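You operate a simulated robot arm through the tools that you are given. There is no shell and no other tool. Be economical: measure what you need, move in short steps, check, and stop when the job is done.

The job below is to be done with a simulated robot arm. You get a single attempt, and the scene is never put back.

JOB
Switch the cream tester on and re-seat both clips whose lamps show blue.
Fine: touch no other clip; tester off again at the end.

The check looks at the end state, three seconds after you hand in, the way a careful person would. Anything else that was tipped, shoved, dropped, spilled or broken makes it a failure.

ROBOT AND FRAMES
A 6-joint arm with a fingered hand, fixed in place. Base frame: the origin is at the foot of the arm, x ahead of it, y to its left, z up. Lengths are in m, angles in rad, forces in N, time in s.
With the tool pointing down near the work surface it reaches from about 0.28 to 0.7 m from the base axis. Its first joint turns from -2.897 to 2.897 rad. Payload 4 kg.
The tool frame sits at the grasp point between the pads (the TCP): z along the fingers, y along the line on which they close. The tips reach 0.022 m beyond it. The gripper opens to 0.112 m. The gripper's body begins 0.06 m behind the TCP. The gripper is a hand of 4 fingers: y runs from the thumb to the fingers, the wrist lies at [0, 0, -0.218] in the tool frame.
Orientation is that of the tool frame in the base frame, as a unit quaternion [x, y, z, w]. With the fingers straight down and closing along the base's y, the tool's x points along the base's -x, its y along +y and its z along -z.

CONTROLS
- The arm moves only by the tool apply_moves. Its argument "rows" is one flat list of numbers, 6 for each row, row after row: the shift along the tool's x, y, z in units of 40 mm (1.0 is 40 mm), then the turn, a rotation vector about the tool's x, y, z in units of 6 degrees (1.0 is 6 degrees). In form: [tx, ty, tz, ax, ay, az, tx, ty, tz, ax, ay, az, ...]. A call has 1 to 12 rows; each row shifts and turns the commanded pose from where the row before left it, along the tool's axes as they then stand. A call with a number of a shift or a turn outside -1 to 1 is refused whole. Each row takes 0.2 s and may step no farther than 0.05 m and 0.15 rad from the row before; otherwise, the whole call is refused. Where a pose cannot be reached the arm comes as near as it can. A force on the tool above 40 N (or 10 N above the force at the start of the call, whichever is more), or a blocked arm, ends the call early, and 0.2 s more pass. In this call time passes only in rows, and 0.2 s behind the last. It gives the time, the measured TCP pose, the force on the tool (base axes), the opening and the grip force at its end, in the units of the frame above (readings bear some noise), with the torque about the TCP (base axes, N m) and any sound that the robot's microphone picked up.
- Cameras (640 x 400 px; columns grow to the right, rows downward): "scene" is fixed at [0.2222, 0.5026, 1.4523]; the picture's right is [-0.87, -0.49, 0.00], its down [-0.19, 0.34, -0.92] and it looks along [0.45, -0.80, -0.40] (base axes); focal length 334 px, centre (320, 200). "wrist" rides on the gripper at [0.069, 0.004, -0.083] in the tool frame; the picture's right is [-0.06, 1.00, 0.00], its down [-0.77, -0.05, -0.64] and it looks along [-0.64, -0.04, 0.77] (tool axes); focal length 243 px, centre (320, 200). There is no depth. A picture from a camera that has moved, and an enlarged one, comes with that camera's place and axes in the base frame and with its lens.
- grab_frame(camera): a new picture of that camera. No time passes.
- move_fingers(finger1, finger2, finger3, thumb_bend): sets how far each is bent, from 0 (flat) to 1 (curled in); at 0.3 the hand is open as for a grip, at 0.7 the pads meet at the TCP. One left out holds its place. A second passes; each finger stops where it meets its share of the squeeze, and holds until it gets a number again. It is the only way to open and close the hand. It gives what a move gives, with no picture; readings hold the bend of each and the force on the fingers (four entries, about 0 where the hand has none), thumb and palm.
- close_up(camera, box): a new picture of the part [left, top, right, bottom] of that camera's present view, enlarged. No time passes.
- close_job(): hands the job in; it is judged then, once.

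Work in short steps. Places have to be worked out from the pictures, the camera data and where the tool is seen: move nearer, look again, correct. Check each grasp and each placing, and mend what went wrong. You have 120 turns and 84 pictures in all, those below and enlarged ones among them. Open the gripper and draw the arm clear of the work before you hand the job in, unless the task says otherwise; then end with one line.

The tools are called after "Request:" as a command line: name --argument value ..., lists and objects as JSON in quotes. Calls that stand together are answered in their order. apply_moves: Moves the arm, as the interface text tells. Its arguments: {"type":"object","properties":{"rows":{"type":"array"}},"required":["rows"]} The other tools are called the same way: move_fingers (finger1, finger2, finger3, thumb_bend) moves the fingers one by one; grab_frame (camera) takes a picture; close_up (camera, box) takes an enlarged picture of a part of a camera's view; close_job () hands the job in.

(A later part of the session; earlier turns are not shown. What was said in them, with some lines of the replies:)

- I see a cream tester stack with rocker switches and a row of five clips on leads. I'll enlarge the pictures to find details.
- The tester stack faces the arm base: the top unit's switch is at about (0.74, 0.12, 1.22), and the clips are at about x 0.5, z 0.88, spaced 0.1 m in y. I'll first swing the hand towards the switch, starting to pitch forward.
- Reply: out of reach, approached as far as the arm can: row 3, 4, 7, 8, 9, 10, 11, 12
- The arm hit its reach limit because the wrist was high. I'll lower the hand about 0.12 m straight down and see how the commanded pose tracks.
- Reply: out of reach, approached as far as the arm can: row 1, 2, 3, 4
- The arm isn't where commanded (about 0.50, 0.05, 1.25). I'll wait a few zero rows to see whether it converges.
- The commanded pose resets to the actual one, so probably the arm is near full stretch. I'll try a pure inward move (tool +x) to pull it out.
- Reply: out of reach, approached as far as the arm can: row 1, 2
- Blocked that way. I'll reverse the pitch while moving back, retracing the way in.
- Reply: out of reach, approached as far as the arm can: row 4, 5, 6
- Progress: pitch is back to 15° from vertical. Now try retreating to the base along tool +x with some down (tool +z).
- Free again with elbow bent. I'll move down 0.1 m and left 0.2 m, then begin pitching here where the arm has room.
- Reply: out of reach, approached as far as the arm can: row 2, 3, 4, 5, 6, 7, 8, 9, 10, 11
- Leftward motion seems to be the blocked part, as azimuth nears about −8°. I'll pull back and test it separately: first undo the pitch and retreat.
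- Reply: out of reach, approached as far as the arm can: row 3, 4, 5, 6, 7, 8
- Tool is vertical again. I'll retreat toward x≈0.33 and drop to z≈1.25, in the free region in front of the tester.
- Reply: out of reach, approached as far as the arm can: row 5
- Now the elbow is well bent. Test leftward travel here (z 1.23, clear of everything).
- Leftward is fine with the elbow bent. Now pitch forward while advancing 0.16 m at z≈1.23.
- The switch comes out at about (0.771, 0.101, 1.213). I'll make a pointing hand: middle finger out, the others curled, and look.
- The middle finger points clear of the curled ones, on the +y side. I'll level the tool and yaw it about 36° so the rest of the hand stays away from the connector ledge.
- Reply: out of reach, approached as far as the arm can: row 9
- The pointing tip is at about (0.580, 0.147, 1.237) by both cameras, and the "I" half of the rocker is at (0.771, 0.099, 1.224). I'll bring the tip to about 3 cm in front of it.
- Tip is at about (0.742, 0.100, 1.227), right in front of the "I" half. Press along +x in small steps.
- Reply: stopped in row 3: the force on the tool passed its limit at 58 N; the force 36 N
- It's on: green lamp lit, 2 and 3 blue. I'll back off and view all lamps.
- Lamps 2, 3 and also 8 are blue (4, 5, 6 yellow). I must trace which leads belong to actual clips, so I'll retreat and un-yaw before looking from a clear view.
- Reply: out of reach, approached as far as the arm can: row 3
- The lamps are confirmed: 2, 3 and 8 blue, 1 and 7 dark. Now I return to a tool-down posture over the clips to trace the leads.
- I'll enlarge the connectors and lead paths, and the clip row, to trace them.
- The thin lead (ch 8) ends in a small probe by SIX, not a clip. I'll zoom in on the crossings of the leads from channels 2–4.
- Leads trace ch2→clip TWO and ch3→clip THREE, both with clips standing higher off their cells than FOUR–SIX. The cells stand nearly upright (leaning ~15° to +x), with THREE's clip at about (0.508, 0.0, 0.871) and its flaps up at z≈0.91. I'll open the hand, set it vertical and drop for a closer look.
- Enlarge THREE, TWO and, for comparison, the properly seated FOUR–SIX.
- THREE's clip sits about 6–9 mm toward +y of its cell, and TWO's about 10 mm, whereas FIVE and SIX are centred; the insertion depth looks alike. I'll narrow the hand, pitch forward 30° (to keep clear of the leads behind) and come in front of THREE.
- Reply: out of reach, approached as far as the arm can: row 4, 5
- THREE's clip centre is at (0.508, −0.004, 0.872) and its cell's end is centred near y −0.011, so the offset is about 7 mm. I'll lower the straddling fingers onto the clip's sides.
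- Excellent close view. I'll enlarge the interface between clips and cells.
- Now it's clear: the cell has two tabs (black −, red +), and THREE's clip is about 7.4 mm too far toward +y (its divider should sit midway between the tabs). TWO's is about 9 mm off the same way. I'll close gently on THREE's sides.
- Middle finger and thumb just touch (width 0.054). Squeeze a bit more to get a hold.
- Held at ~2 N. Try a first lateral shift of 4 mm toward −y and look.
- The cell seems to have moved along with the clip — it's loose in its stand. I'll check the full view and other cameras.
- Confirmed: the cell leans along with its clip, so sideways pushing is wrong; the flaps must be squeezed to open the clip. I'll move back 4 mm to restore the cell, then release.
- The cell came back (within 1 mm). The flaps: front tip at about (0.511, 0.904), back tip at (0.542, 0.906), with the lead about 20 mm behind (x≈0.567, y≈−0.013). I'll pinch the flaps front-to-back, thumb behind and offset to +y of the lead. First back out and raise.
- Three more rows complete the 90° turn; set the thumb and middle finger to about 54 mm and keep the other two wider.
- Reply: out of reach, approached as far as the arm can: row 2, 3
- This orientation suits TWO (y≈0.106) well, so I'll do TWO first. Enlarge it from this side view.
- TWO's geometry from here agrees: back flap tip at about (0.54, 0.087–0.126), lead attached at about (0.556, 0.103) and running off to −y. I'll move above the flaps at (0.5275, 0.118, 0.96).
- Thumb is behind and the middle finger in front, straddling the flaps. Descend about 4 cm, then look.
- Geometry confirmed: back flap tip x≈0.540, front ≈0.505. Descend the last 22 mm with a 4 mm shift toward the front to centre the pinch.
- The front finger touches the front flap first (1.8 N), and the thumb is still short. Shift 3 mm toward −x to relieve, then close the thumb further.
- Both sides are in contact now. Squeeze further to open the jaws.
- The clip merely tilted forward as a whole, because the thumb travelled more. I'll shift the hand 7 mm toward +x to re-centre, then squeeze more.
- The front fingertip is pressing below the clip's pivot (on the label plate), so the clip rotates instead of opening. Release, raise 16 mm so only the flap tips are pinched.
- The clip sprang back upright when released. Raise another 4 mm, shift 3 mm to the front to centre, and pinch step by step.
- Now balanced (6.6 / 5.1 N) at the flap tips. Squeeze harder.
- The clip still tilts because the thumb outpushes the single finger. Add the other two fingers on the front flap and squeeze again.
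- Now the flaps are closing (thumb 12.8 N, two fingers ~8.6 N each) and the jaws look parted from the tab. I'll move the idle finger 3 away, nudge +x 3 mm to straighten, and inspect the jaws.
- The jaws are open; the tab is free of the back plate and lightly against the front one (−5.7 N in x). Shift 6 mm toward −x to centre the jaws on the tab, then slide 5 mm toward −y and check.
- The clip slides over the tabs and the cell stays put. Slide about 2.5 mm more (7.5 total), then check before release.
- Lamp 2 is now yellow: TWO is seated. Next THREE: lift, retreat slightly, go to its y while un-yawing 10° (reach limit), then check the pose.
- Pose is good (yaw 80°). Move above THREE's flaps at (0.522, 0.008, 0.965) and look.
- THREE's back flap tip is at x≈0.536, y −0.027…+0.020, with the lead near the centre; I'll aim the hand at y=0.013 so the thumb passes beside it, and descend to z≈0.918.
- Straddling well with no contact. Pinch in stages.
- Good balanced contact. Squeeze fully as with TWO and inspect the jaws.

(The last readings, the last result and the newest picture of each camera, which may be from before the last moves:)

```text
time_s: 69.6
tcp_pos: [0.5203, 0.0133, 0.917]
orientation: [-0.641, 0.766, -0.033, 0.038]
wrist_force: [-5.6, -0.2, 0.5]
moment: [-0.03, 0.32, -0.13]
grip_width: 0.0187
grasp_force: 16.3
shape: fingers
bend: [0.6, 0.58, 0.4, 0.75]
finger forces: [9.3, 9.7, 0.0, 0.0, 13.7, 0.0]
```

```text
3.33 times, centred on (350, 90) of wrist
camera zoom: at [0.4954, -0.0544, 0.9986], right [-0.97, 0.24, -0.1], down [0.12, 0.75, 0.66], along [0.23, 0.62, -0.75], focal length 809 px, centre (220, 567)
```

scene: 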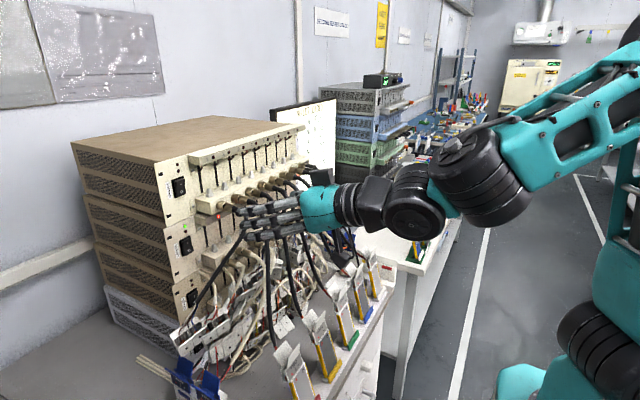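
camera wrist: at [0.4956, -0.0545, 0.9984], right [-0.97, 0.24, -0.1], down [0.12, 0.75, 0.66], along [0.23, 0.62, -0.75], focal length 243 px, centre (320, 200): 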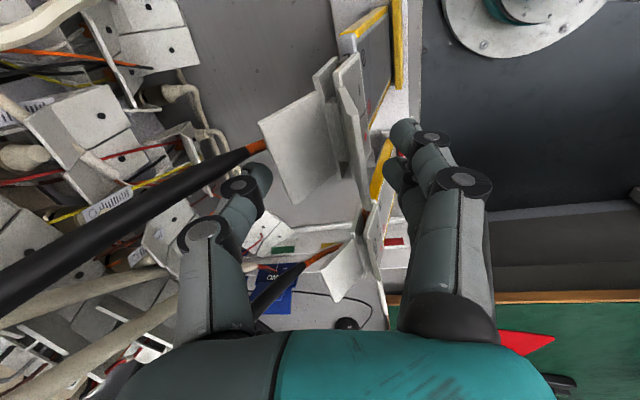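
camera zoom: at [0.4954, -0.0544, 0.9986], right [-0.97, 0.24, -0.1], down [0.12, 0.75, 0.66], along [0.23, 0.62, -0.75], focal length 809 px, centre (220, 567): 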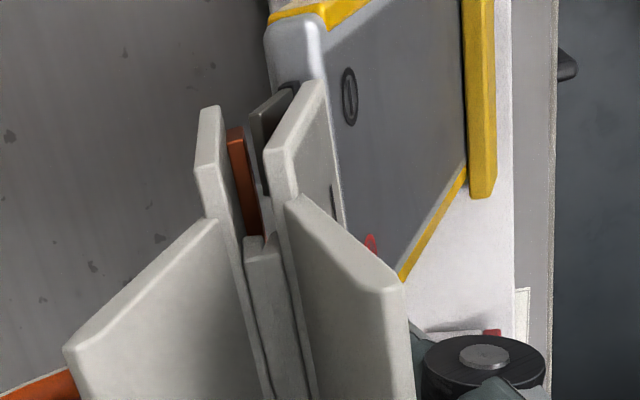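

Jaws are open, with the front plate still touching the tab. Ease 6 mm toward −x, then slide 7.4 mm toward −y.

Request:
apply_moves --rows '[0.013, 0.074, 0, 0, 0, 0, 0.013, 0.074, 0, 0, 0, 0, 0.06, -0.011, 0, 0, 0, 0, 0.061, -0.011, 0, 0, 0, 0, 0.061, -0.011, 0, 0, 0, 0]'

Request:
close_up --camera "wrist" --box '[270, 30, 430, 150]'

```text
time_s: 70.8
tcp_pos: [0.5147, 0.0056, 0.9164]
orientation: [-0.641, 0.766, -0.033, 0.038]
wrist_force: [-1.0, 2.1, 1.0]
moment: [0.06, 0.07, -0.07]
grip_width: 0.0178
grasp_force: 16.4
shape: fingers
bend: [0.61, 0.58, 0.4, 0.78]
finger forces: [7.9, 9.4, 0.0, 0.0, 14.9, 0.1]
```

```text
3.33 times, centred on (350, 90) of wrist
camera zoom: at [0.4898, -0.0615, 0.9981], right [-0.97, 0.24, -0.1], down [0.12, 0.75, 0.66], along [0.23, 0.62, -0.75], focal length 809 px, centre (220, 567)
```

zoom: 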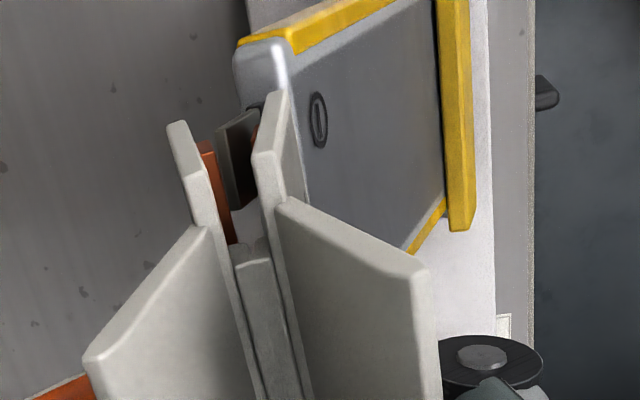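

The clip slid along with the tab centred between the jaws and the cell stayed. Release and check the lamps.

Request:
move_fingers --finger1 0.46 --finger2 0.47 --thumb_bend 0.52

Request:
close_up --camera "scene" --box '[170, 110, 362, 230]'

```text
time_s: 71.8
tcp_pos: [0.5146, 0.0052, 0.9172]
orientation: [-0.64, 0.766, -0.032, 0.039]
wrist_force: [-0.6, 0.2, -0.5]
moment: [0.0, -0.01, -0.02]
grip_width: 0.0594
grasp_force: 0.1
shape: fingers
bend: [0.46, 0.47, 0.4, 0.52]
finger forces: [0.0, 0.0, 0.0, 0.1, 0.0, 0.1]
```

```text
3.33 times, centred on (266, 170) of scene
camera zoom: at [0.2222, 0.5026, 1.4523], right [-0.87, -0.49, 0.0], down [-0.19, 0.34, -0.92], along [0.45, -0.8, -0.4], focal length 1114 px, centre (500, 300)
```

zoom: 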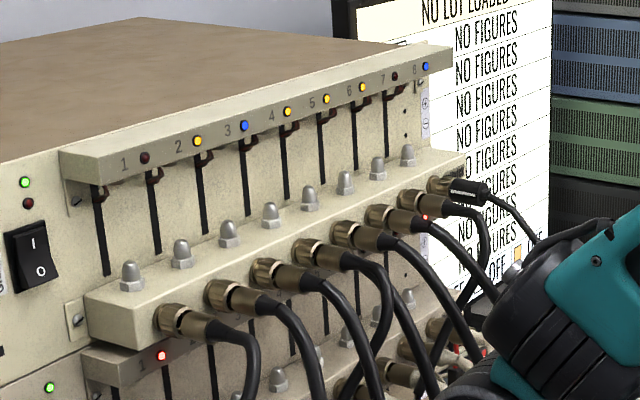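

Lamp 3 is still blue, so THREE isn't quite right. I'll lift off, retreat and turn the hand back so the camera can look at it from the front.

Request:
apply_moves --rows '[0, 0, -0.5, 0, 0, 0, 0, 0, -0.8, 0, 0, 0, 0, 0.4, -0.5, 0, 0, 0, 0, 0.8, 0, 0, 0, 0, 0, 0.5, 0, 0, 0, 1, 0, 0, 0, 0, 0, 1, 0, 0, 0, 0, 0, 1, 0, 0, 0, 0, 0, 1, 0, 0, 0, 0, 0, 1, 0, 0, 0, 0, 0, 1]'

Request:
apply_moves --rows '[0, 0, 0, 0, 0, 1, 0, 0, 0, 0, 0, 1, 0, 0, 0, 0, 0, 1, 0, 0, 0, 0, 0, 1, 0, 0, 0, 0, 0, 1, 0, 0, 0, 0, 0, 1, 0, 0, 0, 0, 0, 1]'

```text
time_s: 74.0
tcp_pos: [0.4412, 0.0171, 0.9818]
orientation: [-0.372, 0.927, -0.02, 0.047]
wrist_force: [0.4, -0.6, 0.1]
moment: [0.03, -0.02, 0.02]
grip_width: 0.0597
grasp_force: 0.1
shape: fingers
bend: [0.46, 0.47, 0.4, 0.52]
finger forces: [0.0, 0.1, 0.1, 0.0, 0.0, 0.0]
```

```text
time_s: 75.6
tcp_pos: [0.4411, 0.0172, 0.9827]
orientation: [-0.015, 0.999, -0.001, 0.05]
wrist_force: [-0.6, 0.4, 0.2]
moment: [0.0, -0.01, -0.02]
grip_width: 0.0596
grasp_force: 0.0
shape: fingers
bend: [0.46, 0.47, 0.4, 0.52]
finger forces: [0.0, 0.1, 0.0, 0.0, 0.0, 0.0]
```

Align the camera with THREE and take a look.

Request:
apply_moves --rows '[0.4, -0.75, 0, 0, 0, 0]'

Request:
close_up --camera "wrist" --box '[240, 90, 480, 240]'

```text
time_s: 76.0
tcp_pos: [0.4262, -0.0148, 0.9811]
orientation: [-0.016, 0.999, -0.002, 0.051]
wrist_force: [0.3, -0.6, 0.0]
moment: [-0.02, -0.04, 0.01]
grip_width: 0.0596
grasp_force: 0.0
shape: fingers
bend: [0.46, 0.47, 0.4, 0.52]
finger forces: [0.0, 0.0, 0.0, 0.1, 0.0, 0.0]
```

```text
2.67 times, centred on (360, 165) of wrist
camera zoom: at [0.3482, -0.0112, 1.0564], right [0.03, 1.0, 0.0], down [0.7, -0.02, 0.72], along [0.72, -0.02, -0.7], focal length 647 px, centre (213, 293)
```

zoom: 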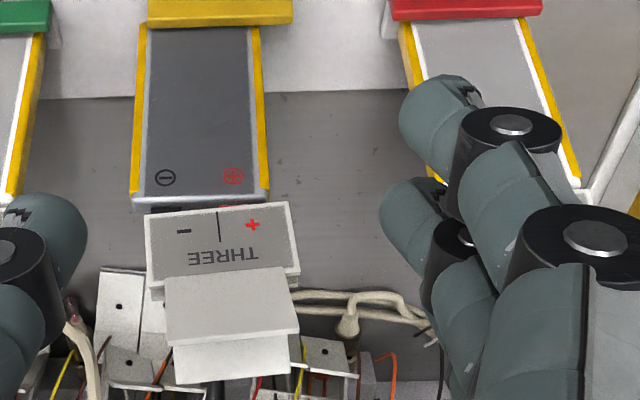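

The camera shows the clip and the cell leaned together toward −y: the jaws dragged the cell, so the relative offset remains. I'll go back, pinch again in the same place, bring the cell upright (+y), and this time lift the clip off the tabs before shifting. First re-yaw.

Request:
apply_moves --rows '[-0.3, 0.7, 0, 0, 0, -1, 0, 0, 0, 0, 0, -1, 0, 0, 0, 0, 0, -1, 0, 0, 0, 0, 0, -1, 0, 0, 0, 0, 0, -1, 0, 0, 0, 0, 0, -1, 0, 0, 0, 0, 0, -1, 0, 0, 0, 0, 0, -1, 0, 0, 0, 0, 0, -1, 0, 0, 0, 0, 0, -1, 0, 0, 0, 0, 0, -1, 0, 0, 0, 0, 0, -1]'

Request:
apply_moves --rows '[0, 0, 0, 0, 0, -1]'

```text
time_s: 78.6
tcp_pos: [0.4368, 0.0144, 0.9826]
orientation: [-0.6, 0.798, -0.031, 0.04]
wrist_force: [0.1, 1.1, 0.1]
moment: [0.0, 0.0, -0.02]
grip_width: 0.0598
grasp_force: 0.1
shape: fingers
bend: [0.46, 0.47, 0.4, 0.52]
finger forces: [0.1, 0.0, 0.1, 0.1, 0.0, 0.1]
```

```text
time_s: 79.0
tcp_pos: [0.4376, 0.0149, 0.9833]
orientation: [-0.641, 0.766, -0.033, 0.038]
wrist_force: [-0.7, 0.1, -0.3]
moment: [-0.02, 0.0, -0.01]
grip_width: 0.0595
grasp_force: 0.1
shape: fingers
bend: [0.46, 0.47, 0.4, 0.52]
finger forces: [0.0, 0.1, 0.1, 0.0, 0.0, 0.0]
```

Same yaw as before. Go above and descend to the previous pinch pose with x≈0.518.

Request:
apply_moves --rows '[-0.055, -0.9475, 0.309, 0, 0, 0, -0.055, -0.9475, 0.309, 0, 0, 0, 0, 0.025, 0.61, 0, 0, 0, 0, 0.025, 0.61, 0, 0, 0]'

Request:
grab_frame --camera "wrist"

```text
time_s: 80.0
tcp_pos: [0.5175, 0.0061, 0.9177]
orientation: [-0.641, 0.766, -0.033, 0.038]
wrist_force: [-0.2, -0.2, 0.4]
moment: [0.0, 0.02, -0.03]
grip_width: 0.0601
grasp_force: 0.1
shape: fingers
bend: [0.46, 0.47, 0.4, 0.52]
finger forces: [0.0, 0.0, 0.1, 0.0, 0.0, 0.1]
```

```text
10 pictures are left
camera wrist: at [0.4924, -0.0609, 0.9969], right [-0.97, 0.24, -0.1], down [0.12, 0.75, 0.66], along [0.23, 0.62, -0.75], focal length 243 px, centre (320, 200)
```

wrist: 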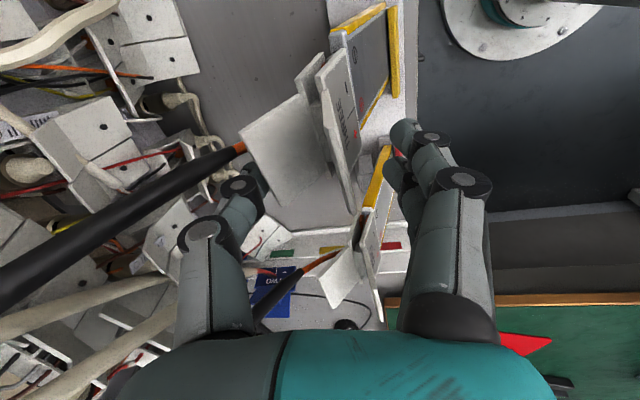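

The clip now leans back a bit, so I shift 6 mm toward +x to centre, then pinch in two stages.

Request:
apply_moves --rows '[-0.027, -0.147, 0, 0, 0, 0]'

Request:
move_fingers --finger1 0.64 --finger2 0.64 --thumb_bend 0.66

Request:
move_fingers --finger1 0.75 --finger2 0.8 --thumb_bend 0.85

```text
time_s: 80.4
tcp_pos: [0.523, 0.0058, 0.9177]
orientation: [-0.641, 0.766, -0.032, 0.039]
wrist_force: [0.8, 0.6, 0.8]
moment: [-0.01, -0.01, -0.02]
grip_width: 0.0597
grasp_force: 0.0
shape: fingers
bend: [0.46, 0.47, 0.4, 0.52]
finger forces: [0.1, 0.0, 0.0, 0.1, 0.1, 0.0]
```

```text
time_s: 81.4
tcp_pos: [0.5224, 0.0062, 0.9158]
orientation: [-0.641, 0.766, -0.033, 0.038]
wrist_force: [-1.7, -0.9, -1.1]
moment: [0.03, 0.08, -0.05]
grip_width: 0.0293
grasp_force: 5.5
shape: fingers
bend: [0.59, 0.58, 0.4, 0.64]
finger forces: [2.7, 3.2, 0.0, 0.0, 4.5, 0.0]
```

```text
time_s: 82.4
tcp_pos: [0.5231, 0.005, 0.9154]
orientation: [-0.641, 0.766, -0.034, 0.037]
wrist_force: [-7.1, 1.2, -0.4]
moment: [0.09, 0.37, -0.08]
grip_width: 0.0193
grasp_force: 17.3
shape: fingers
bend: [0.59, 0.59, 0.4, 0.76]
finger forces: [10.1, 10.7, 0.1, 0.0, 13.2, 0.0]
```

Jaws are open with the front plate pressing the tab (−7 N): use that friction to bring the cell back +6 mm in y, then ease off 8 mm in −x and look.

Request:
apply_moves --rows '[-0.074, 0.014, 0, 0, 0, 0, -0.074, 0.014, 0, 0, 0, 0, 0.018, 0.098, 0, 0, 0, 0, 0.018, 0.098, 0, 0, 0, 0]'

Request:
close_up --camera "wrist" --box '[250, 0, 450, 150]'

```text
time_s: 83.4
tcp_pos: [0.5159, 0.0125, 0.9163]
orientation: [-0.641, 0.766, -0.033, 0.039]
wrist_force: [0.6, -0.3, 0.3]
moment: [-0.01, 0.0, 0.0]
grip_width: 0.0169
grasp_force: 18.5
shape: fingers
bend: [0.6, 0.63, 0.4, 0.77]
finger forces: [8.9, 12.0, 0.0, 0.0, 15.9, 0.0]
```

```text
2.67 times, centred on (350, 75) of wrist
camera zoom: at [0.4904, -0.0544, 0.9969], right [-0.97, 0.24, -0.1], down [0.12, 0.75, 0.66], along [0.23, 0.62, -0.75], focal length 647 px, centre (240, 533)
```

zoom: 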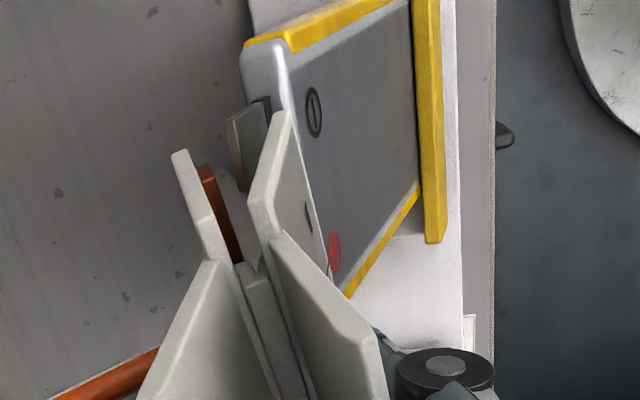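

Forces are zero now: the clip is truly free, and the released cell leans about 7 mm to −y at the top. I'll shift the clip −y and roll it 6° to match the lean so its jaws centre on the tabs, then look.

Request:
apply_moves --rows '[0.11, -0.02, 0, -0.06, -0.327, 0.033, 0.11, -0.02, 0, -0.06, -0.327, 0.033, 0.11, -0.02, 0, -0.06, -0.327, 0.033]'

Request:
close_up --camera "wrist" --box '[250, 0, 450, 150]'

```text
time_s: 84.2
tcp_pos: [0.5166, -0.001, 0.9152]
orientation: [-0.638, 0.766, 0.007, 0.073]
wrist_force: [-0.4, -0.4, 0.6]
moment: [-0.01, 0.02, 0.01]
grip_width: 0.0168
grasp_force: 18.7
shape: fingers
bend: [0.6, 0.63, 0.4, 0.77]
finger forces: [8.7, 12.0, 0.0, 0.0, 15.9, 0.0]
```

```text
2.67 times, centred on (350, 75) of wrist
camera zoom: at [0.4905, -0.0757, 0.989], right [-0.97, 0.25, -0.07], down [0.12, 0.67, 0.73], along [0.23, 0.7, -0.68], focal length 647 px, centre (240, 533)
```

zoom: 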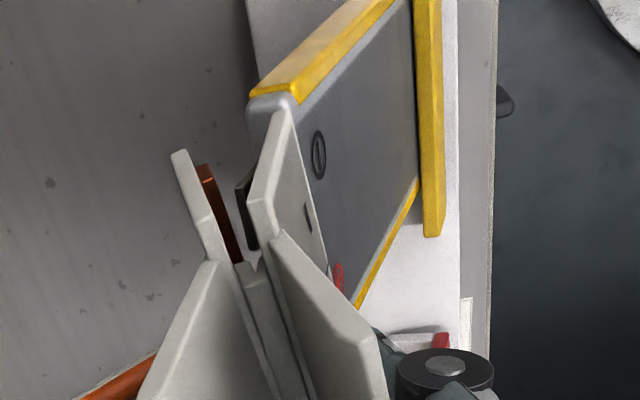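

By ray estimates the tab's edge is now ~10 mm inside the clip's edge, which is the centred position, with zero drag force. Release and check lamp 3.

Request:
move_fingers --finger1 0.5 --finger2 0.5 --thumb_bend 0.56

Request:
close_up --camera "scene" --box '[170, 110, 410, 350]'

```text
time_s: 85.2
tcp_pos: [0.5158, -0.0004, 0.9162]
orientation: [-0.638, 0.766, 0.008, 0.072]
wrist_force: [-1.1, -0.6, 0.5]
moment: [0.01, -0.02, -0.01]
grip_width: 0.0486
grasp_force: 0.1
shape: fingers
bend: [0.5, 0.5, 0.4, 0.56]
finger forces: [0.1, 0.1, 0.0, 0.1, 0.0, 0.0]
```

```text
1.67 times, centred on (290, 230) of scene
camera zoom: at [0.2222, 0.5026, 1.4523], right [-0.87, -0.49, 0.0], down [-0.19, 0.34, -0.92], along [0.45, -0.8, -0.4], focal length 557 px, centre (370, 150)
```

zoom: 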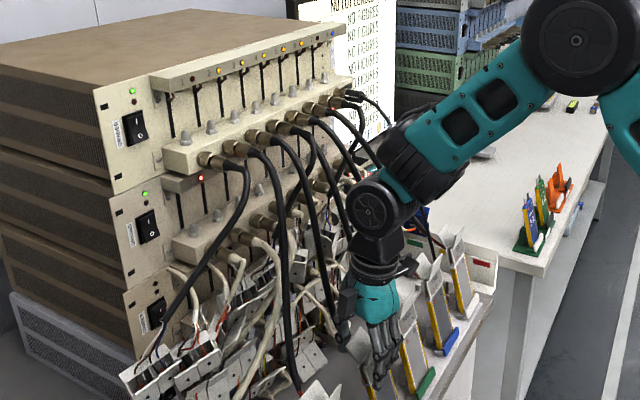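

All of lamps 2–6 now look yellow, including 3. The THREE cell still leans ~6 mm toward −y, so I'll set it upright using the side grip that moved cell and clip together. Lift off and turn back first.

Request:
move_fingers --finger1 0.45 --finger2 0.45 --thumb_bend 0.52

Request:
apply_moves --rows '[0, 0, -0.5, 0, 0, 0, 0, 0, -0.8, 0, 0, 0, 0, 0.4, -0.5, 0, 0, 0, 0, 0.8, 0, 0, 0, 0, 0, 0.5, 0, 0.18, 0.98, -0.1, 0, 0, 0, 0, 0, 1, 0, 0, 0, 0, 0, 1, 0, 0, 0, 0, 0, 1, 0, 0, 0, 0, 0, 1, 0, 0, 0, 0, 0, 1, 0, 0, 0, 0, 0, 1, 0, 0, 0, 0, 0, 1]'

Request:
apply_moves --rows '[0, 0, 0, 0, 0, 1, 0, 0, 0, 0, 0, 1, 0, 0, 0, 0, 0, 1, 0, 0, 0, 0, 0, 1, 0, 0, 0, 0, 0, 1, 0, 0, 0, 0, 0, 1, 0, 0, 0, 0, 0, 0.3, 0, 0, 0, 0, -1, 0, 0, 0, 0, 0, -1, 0, 0, 0, 0, 0, -1, 0, 0, 0, 0, 0, -1, 0]'

```text
time_s: 86.2
tcp_pos: [0.5144, -0.0013, 0.9153]
orientation: [-0.637, 0.767, 0.008, 0.072]
wrist_force: [-0.4, -0.1, 0.1]
moment: [0.04, 0.03, 0.01]
grip_width: 0.0611
grasp_force: 0.0
shape: fingers
bend: [0.45, 0.45, 0.4, 0.52]
finger forces: [0.0, 0.0, 0.0, 0.0, 0.0, 0.0]
```

```text
time_s: 88.8
tcp_pos: [0.4427, 0.0038, 0.9817]
orientation: [-0.323, 0.945, -0.016, 0.047]
wrist_force: [-0.5, -0.3, -0.9]
moment: [-0.01, 0.0, 0.0]
grip_width: 0.0609
grasp_force: 0.1
shape: fingers
bend: [0.45, 0.45, 0.4, 0.52]
finger forces: [0.0, 0.0, 0.0, 0.1, 0.0, 0.0]
```

```text
time_s: 91.2
tcp_pos: [0.4423, 0.0034, 0.9814]
orientation: [-0.002, 0.966, 0.0, 0.258]
wrist_force: [0.4, 0.6, 0.0]
moment: [0.02, 0.01, -0.05]
grip_width: 0.0612
grasp_force: 0.1
shape: fingers
bend: [0.45, 0.45, 0.4, 0.52]
finger forces: [0.0, 0.0, 0.1, 0.1, 0.1, 0.1]
```

Now in the front-looking pose. Set the hand opening to 80 mm and view both clips from the front.

Request:
move_fingers --finger1 0.42 --finger2 0.42 --finger3 0.42 --thumb_bend 0.42

Request:
close_up --camera "wrist" --box '[190, 0, 510, 200]'

```text
time_s: 92.2
tcp_pos: [0.4413, 0.0043, 0.9813]
orientation: [-0.001, 0.967, 0.0, 0.257]
wrist_force: [0.0, 0.1, 0.0]
moment: [0.01, -0.02, 0.02]
grip_width: 0.0796
grasp_force: 0.1
shape: fingers
bend: [0.42, 0.42, 0.42, 0.42]
finger forces: [0.1, 0.1, 0.1, 0.0, 0.0, 0.1]
```

```text
2.00 times, centred on (350, 100) of wrist
camera zoom: at [0.3403, 0.0092, 1.0188], right [0.05, 1.0, 0.03], down [0.34, -0.05, 0.94], along [0.94, -0.04, -0.35], focal length 485 px, centre (260, 400)
```

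zoom: 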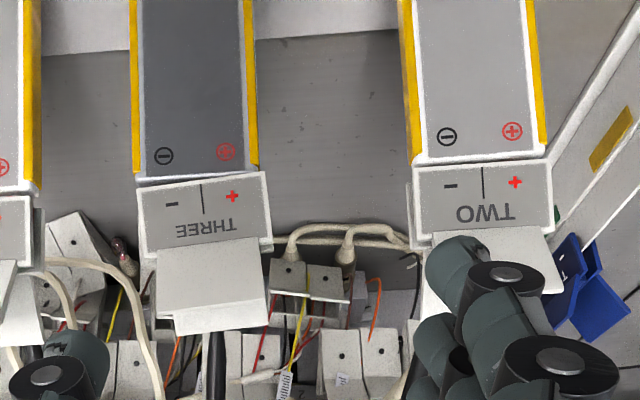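

Both clips are now centred on their cells (THREE: 203 vs 197 px; TWO: 482 vs 480), but THREE's cell slid about 9 mm to −y along its ledge as a whole. I'll take the side grip again and slide cell and clip back +9 mm.

Request:
apply_moves --rows '[-0.41, -0.3, 0.37, 0, 0, 0, -0.41, -0.3, 0.37, 0, 0, 0, 0.17, 0, 0.595, 0, 0, 0, 0.17, 0, 0.595, 0, 0, 0, 0.17, 0, 0.595, 0, 0, 0, 0.17, 0, 0.595, 0, 0, 0]'

Request:
move_fingers --finger1 0.52 --finger2 0.57 --finger3 0.52 --thumb_bend 0.57

```text
time_s: 93.6
tcp_pos: [0.509, -0.0178, 0.8769]
orientation: [-0.001, 0.966, 0.0, 0.257]
wrist_force: [-0.6, -0.1, 0.1]
moment: [-0.03, 0.0, 0.0]
grip_width: 0.0795
grasp_force: 0.1
shape: fingers
bend: [0.42, 0.42, 0.42, 0.42]
finger forces: [0.1, 0.0, 0.1, 0.0, 0.0, 0.1]
```

```text
time_s: 94.6
tcp_pos: [0.5088, -0.0206, 0.8758]
orientation: [0.0, 0.966, -0.001, 0.257]
wrist_force: [-0.1, -0.6, -0.4]
moment: [-0.01, -0.03, 0.01]
grip_width: 0.0493
grasp_force: 1.6
shape: fingers
bend: [0.51, 0.54, 0.52, 0.55]
finger forces: [0.3, 1.2, 0.0, 0.0, 1.6, 0.0]
```

Gripped symmetrically at 1.5 N, like before. Slide +9 mm in y.

Request:
apply_moves --rows '[0, 0.075, 0, 0, 0, 0, 0, 0.075, 0, 0, 0, 0, 0, 0.075, 0, 0, 0, 0]'

Request:
grab_frame --camera "wrist"

```text
time_s: 95.4
tcp_pos: [0.508, -0.0112, 0.8762]
orientation: [0.0, 0.966, 0.0, 0.257]
wrist_force: [0.6, -0.6, -0.3]
moment: [0.02, -0.03, 0.02]
grip_width: 0.0492
grasp_force: 1.4
shape: fingers
bend: [0.52, 0.54, 0.52, 0.55]
finger forces: [0.1, 1.1, 0.0, 0.0, 1.7, 0.1]
```

```text
5 pictures are left
camera wrist: at [0.4073, -0.0058, 0.9134], right [0.05, 1.0, 0.03], down [0.34, -0.05, 0.94], along [0.94, -0.04, -0.35], focal length 243 px, centre (320, 200)
```

wrist: 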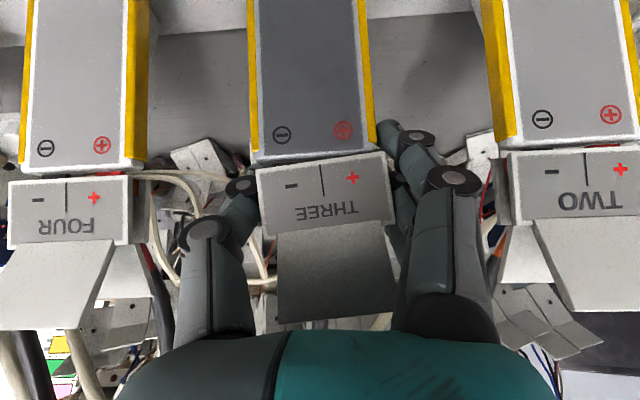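

The cell is back at its original spot with the clip centred. Release and check lamps.

Request:
move_fingers --finger1 0.42 --finger2 0.42 --finger3 0.42 --thumb_bend 0.42

Request:
close_up --camera "scene" --box '[170, 110, 330, 210]'

```text
time_s: 96.4
tcp_pos: [0.5078, -0.0098, 0.8772]
orientation: [-0.001, 0.966, 0.0, 0.258]
wrist_force: [-0.6, 0.1, -0.3]
moment: [0.0, -0.03, 0.0]
grip_width: 0.0794
grasp_force: 0.1
shape: fingers
bend: [0.42, 0.42, 0.42, 0.42]
finger forces: [0.0, 0.0, 0.1, 0.0, 0.1, 0.1]
```

```text
4.00 times, centred on (250, 160) of scene
camera zoom: at [0.2222, 0.5026, 1.4523], right [-0.87, -0.49, 0.0], down [-0.19, 0.34, -0.92], along [0.45, -0.8, -0.4], focal length 1336 px, centre (600, 360)
```

zoom: 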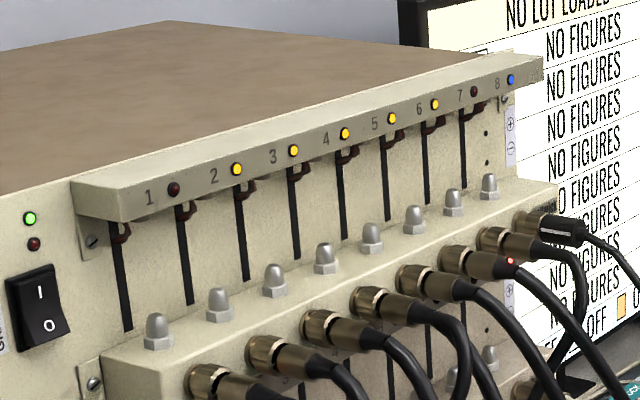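

Lamps 2–6 are all yellow now; 8 has only the probe lead, no clip. Time to switch off: back out of the clips and rise toward the switch pose.

Request:
apply_moves --rows '[-0.17, 0, -0.595, 0, 0, 0, -0.17, 0, -0.595, 0, 0, 0, -0.17, 0, -0.595, 0, 0, 0, -0.17, 0, -0.595, 0, 0, 0, -0.177, 0.3125, -0.83, 0, 0, 0, -0.177, 0.3125, -0.83, 0, 0, 0, -0.177, 0.3125, -0.83, 0, 0, 0, -0.177, 0.3125, -0.83, 0, 0, 0, -0.177, 0.3125, -0.83, 0, 0, 0, -0.177, 0.3125, -0.83, 0, 0, 0, -0.177, 0.3125, -0.83, 0, 0, 0, -0.177, 0.3125, -0.83, 0, 0, 0]'

Request:
move_fingers --finger1 1 --finger2 0.3 --finger3 1 --thumb_bend 1

```text
time_s: 99.0
tcp_pos: [0.4004, 0.0897, 1.231]
orientation: [0.0, 0.967, 0.0, 0.256]
wrist_force: [-0.5, -0.7, 0.1]
moment: [0.0, 0.0, -0.02]
grip_width: 0.0792
grasp_force: 0.0
shape: fingers
bend: [0.42, 0.42, 0.42, 0.42]
finger forces: [0.1, 0.0, 0.0, 0.1, 0.0, 0.0]
```

```text
time_s: 100.0
tcp_pos: [0.4017, 0.0902, 1.2308]
orientation: [-0.001, 0.967, -0.001, 0.257]
wrist_force: [0.2, 0.6, -0.4]
moment: [-0.01, 0.01, 0.02]
grip_width: 0.0304
grasp_force: 0.1
shape: fingers
bend: [1.0, 0.3, 1.0, 1.0]
finger forces: [0.0, 0.0, 0.0, 0.0, 0.0, 0.0]
```

Pitch up to horizontal while advancing to x≈0.53.

Request:
apply_moves --rows '[-0.275, 0.065, 0.159, 0, -1, 0, -0.257, 0.065, 0.187, 0, -1, 0, -0.236, 0.065, 0.212, 0, -1, 0, -0.212, 0.065, 0.236, 0, -1, 0, -0.187, 0.065, 0.257, 0, -1, 0, -0.159, 0.065, 0.275, 0, -1, 0, -0.129, 0.065, 0.29, 0, -1, 0, -0.098, 0.065, 0.302, 0, -1, 0, -0.066, 0.065, 0.311, 0, -1, 0, -0.033, 0.065, 0.316, 0, -1, 0]'

Request:
apply_moves --rows '[0, 0, 0, 1, 0, 0, 0, 0, 0, 1, 0, 0, 0, 0, 0.2, 1, 0, 0, 0, 0, 0.2, 1, 0, 0, 0, 0, 0.2, 1, 0, 0, 0, 0, 0.2, 1, 0, 0]'

```text
time_s: 102.2
tcp_pos: [0.5279, 0.1147, 1.231]
orientation: [-0.001, 0.708, 0.0, 0.707]
wrist_force: [-0.2, 1.1, -0.9]
moment: [0.04, 0.02, -0.02]
grip_width: 0.0308
grasp_force: 0.1
shape: fingers
bend: [1.0, 0.3, 1.0, 1.0]
finger forces: [0.0, 0.1, 0.0, 0.0, 0.1, 0.0]
```

```text
time_s: 103.6
tcp_pos: [0.5594, 0.1038, 1.2292]
orientation: [0.218, 0.673, -0.219, 0.672]
wrist_force: [0.5, -0.5, -0.2]
moment: [0.02, 0.0, 0.02]
grip_width: 0.0306
grasp_force: 0.0
shape: fingers
bend: [1.0, 0.3, 1.0, 1.0]
finger forces: [0.0, 0.0, 0.0, 0.0, 0.0, 0.1]
```

Same pose as the first press. For the lower "O" half I'll tilt the hand 18° down so the curled fingers stay above the connectors, and go to ~3 cm in front.

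Request:
apply_moves --rows '[0, 0, 0, 0, 1, 0, 0, 0, 0, 0, 1, 0, 0, 0, 0, 0, 1, 0, -0.124, 0.169, 0.769, 0, 0, 0, -0.124, 0.169, 0.769, 0, 0, 0, -0.124, 0.169, 0.769, 0, 0, 0, -0.124, 0.169, 0.769, 0, 0, 0]'

Request:
close_up --camera "scene" --box '[140, 140, 300, 240]'

```text
time_s: 105.2
tcp_pos: [0.6739, 0.053, 1.2111]
orientation: [0.249, 0.77, -0.182, 0.558]
wrist_force: [-0.3, 0.0, 0.0]
moment: [-0.02, 0.03, 0.0]
grip_width: 0.0308
grasp_force: 0.1
shape: fingers
bend: [1.0, 0.3, 1.0, 1.0]
finger forces: [0.0, 0.0, 0.1, 0.0, 0.0, 0.0]
```

```text
4.00 times, centred on (220, 190) of scene
camera zoom: at [0.2222, 0.5026, 1.4523], right [-0.87, -0.49, 0.0], down [-0.19, 0.34, -0.92], along [0.45, -0.8, -0.4], focal length 1336 px, centre (720, 240)
```

zoom: 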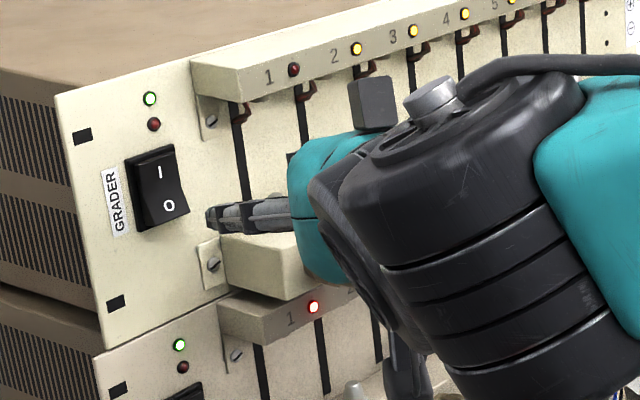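

Tip at about (0.73, 0.10, 1.2045), aimed at the "O" (z≈1.2015). Press along +x in small steps.

Request:
apply_moves --rows '[-0.014, 0.147, 0.207, 0, 0, 0, -0.062, 0.147, 0.192, 0, 0, 0, -0.031, 0.074, 0.096, 0, 0, 0, -0.031, 0.074, 0.096, 0, 0, 0, -0.031, 0.074, 0.096, 0, 0, 0, -0.031, 0.074, 0.096, 0, 0, 0]'

```text
time_s: 106.3
tcp_pos: [0.7017, 0.0575, 1.2091]
orientation: [0.247, 0.772, -0.183, 0.557]
wrist_force: [-25.3, 4.5, 2.4]
moment: [0.1, -0.01, 1.28]
grip_width: 0.0305
grasp_force: 12.6
shape: fingers
bend: [1.0, 0.35, 1.0, 1.0]
finger forces: [0.0, 25.1, 0.0, 0.1, 0.0, 0.0]
stopped in row 5: the force on the tool passed its limit at 48 N (the readings are from after the stop); the commanded pose is now the measured one
```

Contact and force limit reached like the first press. Back off along −x and check that the lamps are out.

Request:
apply_moves --rows '[0.12, -0.3, -0.38, 0, 0, 0, 0.12, -0.3, -0.38, 0, 0, 0, 0.19, -0.44, -0.57, 0, 0, 0, 0.19, -0.44, -0.57, 0, 0, 0]'

Request:
close_up --camera "scene" --box '[140, 120, 332, 240]'

```text
time_s: 107.3
tcp_pos: [0.6035, 0.0536, 1.207]
orientation: [0.248, 0.772, -0.183, 0.556]
wrist_force: [0.8, -0.2, -0.2]
moment: [-0.01, -0.02, 0.02]
grip_width: 0.0307
grasp_force: 0.1
shape: fingers
bend: [1.0, 0.3, 1.0, 1.0]
finger forces: [0.1, 0.0, 0.0, 0.0, 0.0, 0.0]
```

```text
3.33 times, centred on (236, 180) of scene
camera zoom: at [0.2222, 0.5026, 1.4523], right [-0.87, -0.49, 0.0], down [-0.19, 0.34, -0.92], along [0.45, -0.8, -0.4], focal length 1114 px, centre (600, 267)
```

zoom: 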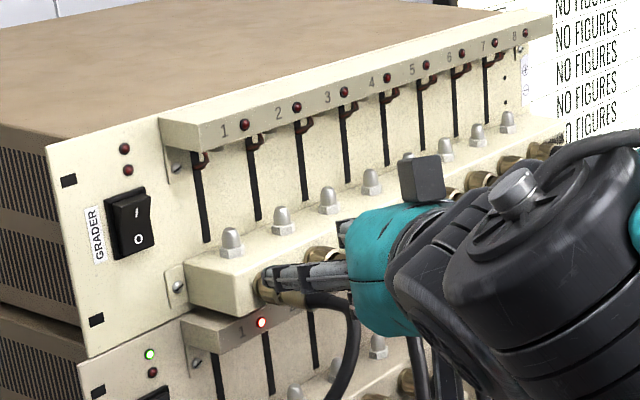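

The tester is off, all its lamps dark. Withdraw, un-yaw and open the hand.

Request:
apply_moves --rows '[0.21, -0.45, -0.64, 0, 0, 0, 0.21, -0.45, -0.64, 0, 0, 0, 0, 0, 0, -1, 0, 0, 0, 0, 0, -1, 0, 0, 0, 0, 0, -1, 0, 0, 0, 0, 0, -1, 0, 0, 0, 0, -0.5, -1, 0, 0, 0, 0, -0.5, 0, 1, 0, 0, 0, -0.5, 0, 1, 0, 0, 0, -0.5, 0, 1, 0]'

Request:
move_fingers --finger1 0.3 --finger2 0.3 --finger3 0.3 --thumb_bend 0.3

Request:
grab_frame --camera "scene"

```text
time_s: 109.5
tcp_pos: [0.4638, 0.0628, 1.2368]
orientation: [0.09, 0.878, 0.038, 0.469]
wrist_force: [0.6, 0.1, 0.0]
moment: [0.01, 0.02, 0.0]
grip_width: 0.0303
grasp_force: 0.1
shape: fingers
bend: [1.0, 0.3, 1.0, 1.0]
finger forces: [0.0, 0.0, 0.0, 0.1, 0.0, 0.0]
```

```text
time_s: 110.5
tcp_pos: [0.4647, 0.0634, 1.2363]
orientation: [0.091, 0.877, 0.037, 0.47]
wrist_force: [-0.1, -1.2, 0.0]
moment: [0.0, 0.02, 0.04]
grip_width: 0.1126
grasp_force: 0.1
shape: fingers
bend: [0.3, 0.3, 0.3, 0.3]
finger forces: [0.0, 0.0, 0.0, 0.1, 0.0, 0.0]
```

```text
1 pictures are left
```

scene: 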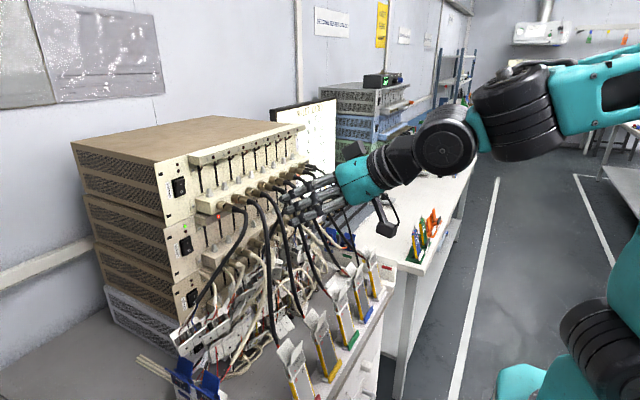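

Everything stands as it should: tester off, clips seated. One last small retreat, then hand in.

Request:
apply_moves --rows '[0, 0, -0.8, 0, 0, 0, 0, 0, -0.8, 0, 0, 0]'

Request:
close_job

```text
time_s: 111.1
tcp_pos: [0.4104, 0.066, 1.2709]
orientation: [0.09, 0.877, 0.037, 0.47]
wrist_force: [0.5, 0.3, -0.4]
moment: [-0.01, 0.01, 0.03]
grip_width: 0.1127
grasp_force: 0.1
shape: fingers
bend: [0.3, 0.3, 0.3, 0.3]
finger forces: [0.0, 0.0, 0.0, 0.0, 0.0, 0.1]
```

```text
The job is handed in.
```

I switched the tester on and re-seated clips TWO and THREE; lamps 2 and 3 went from blue to yellow, and the tester is off again. No other clip was touched. Lamp 8 was still blue before switch-off, but its lead appears to end in a probe, not a clip, so I left it. THREE's cell slid about 9 mm during the work and I moved it back; its clip sits about 4° crooked but centred.
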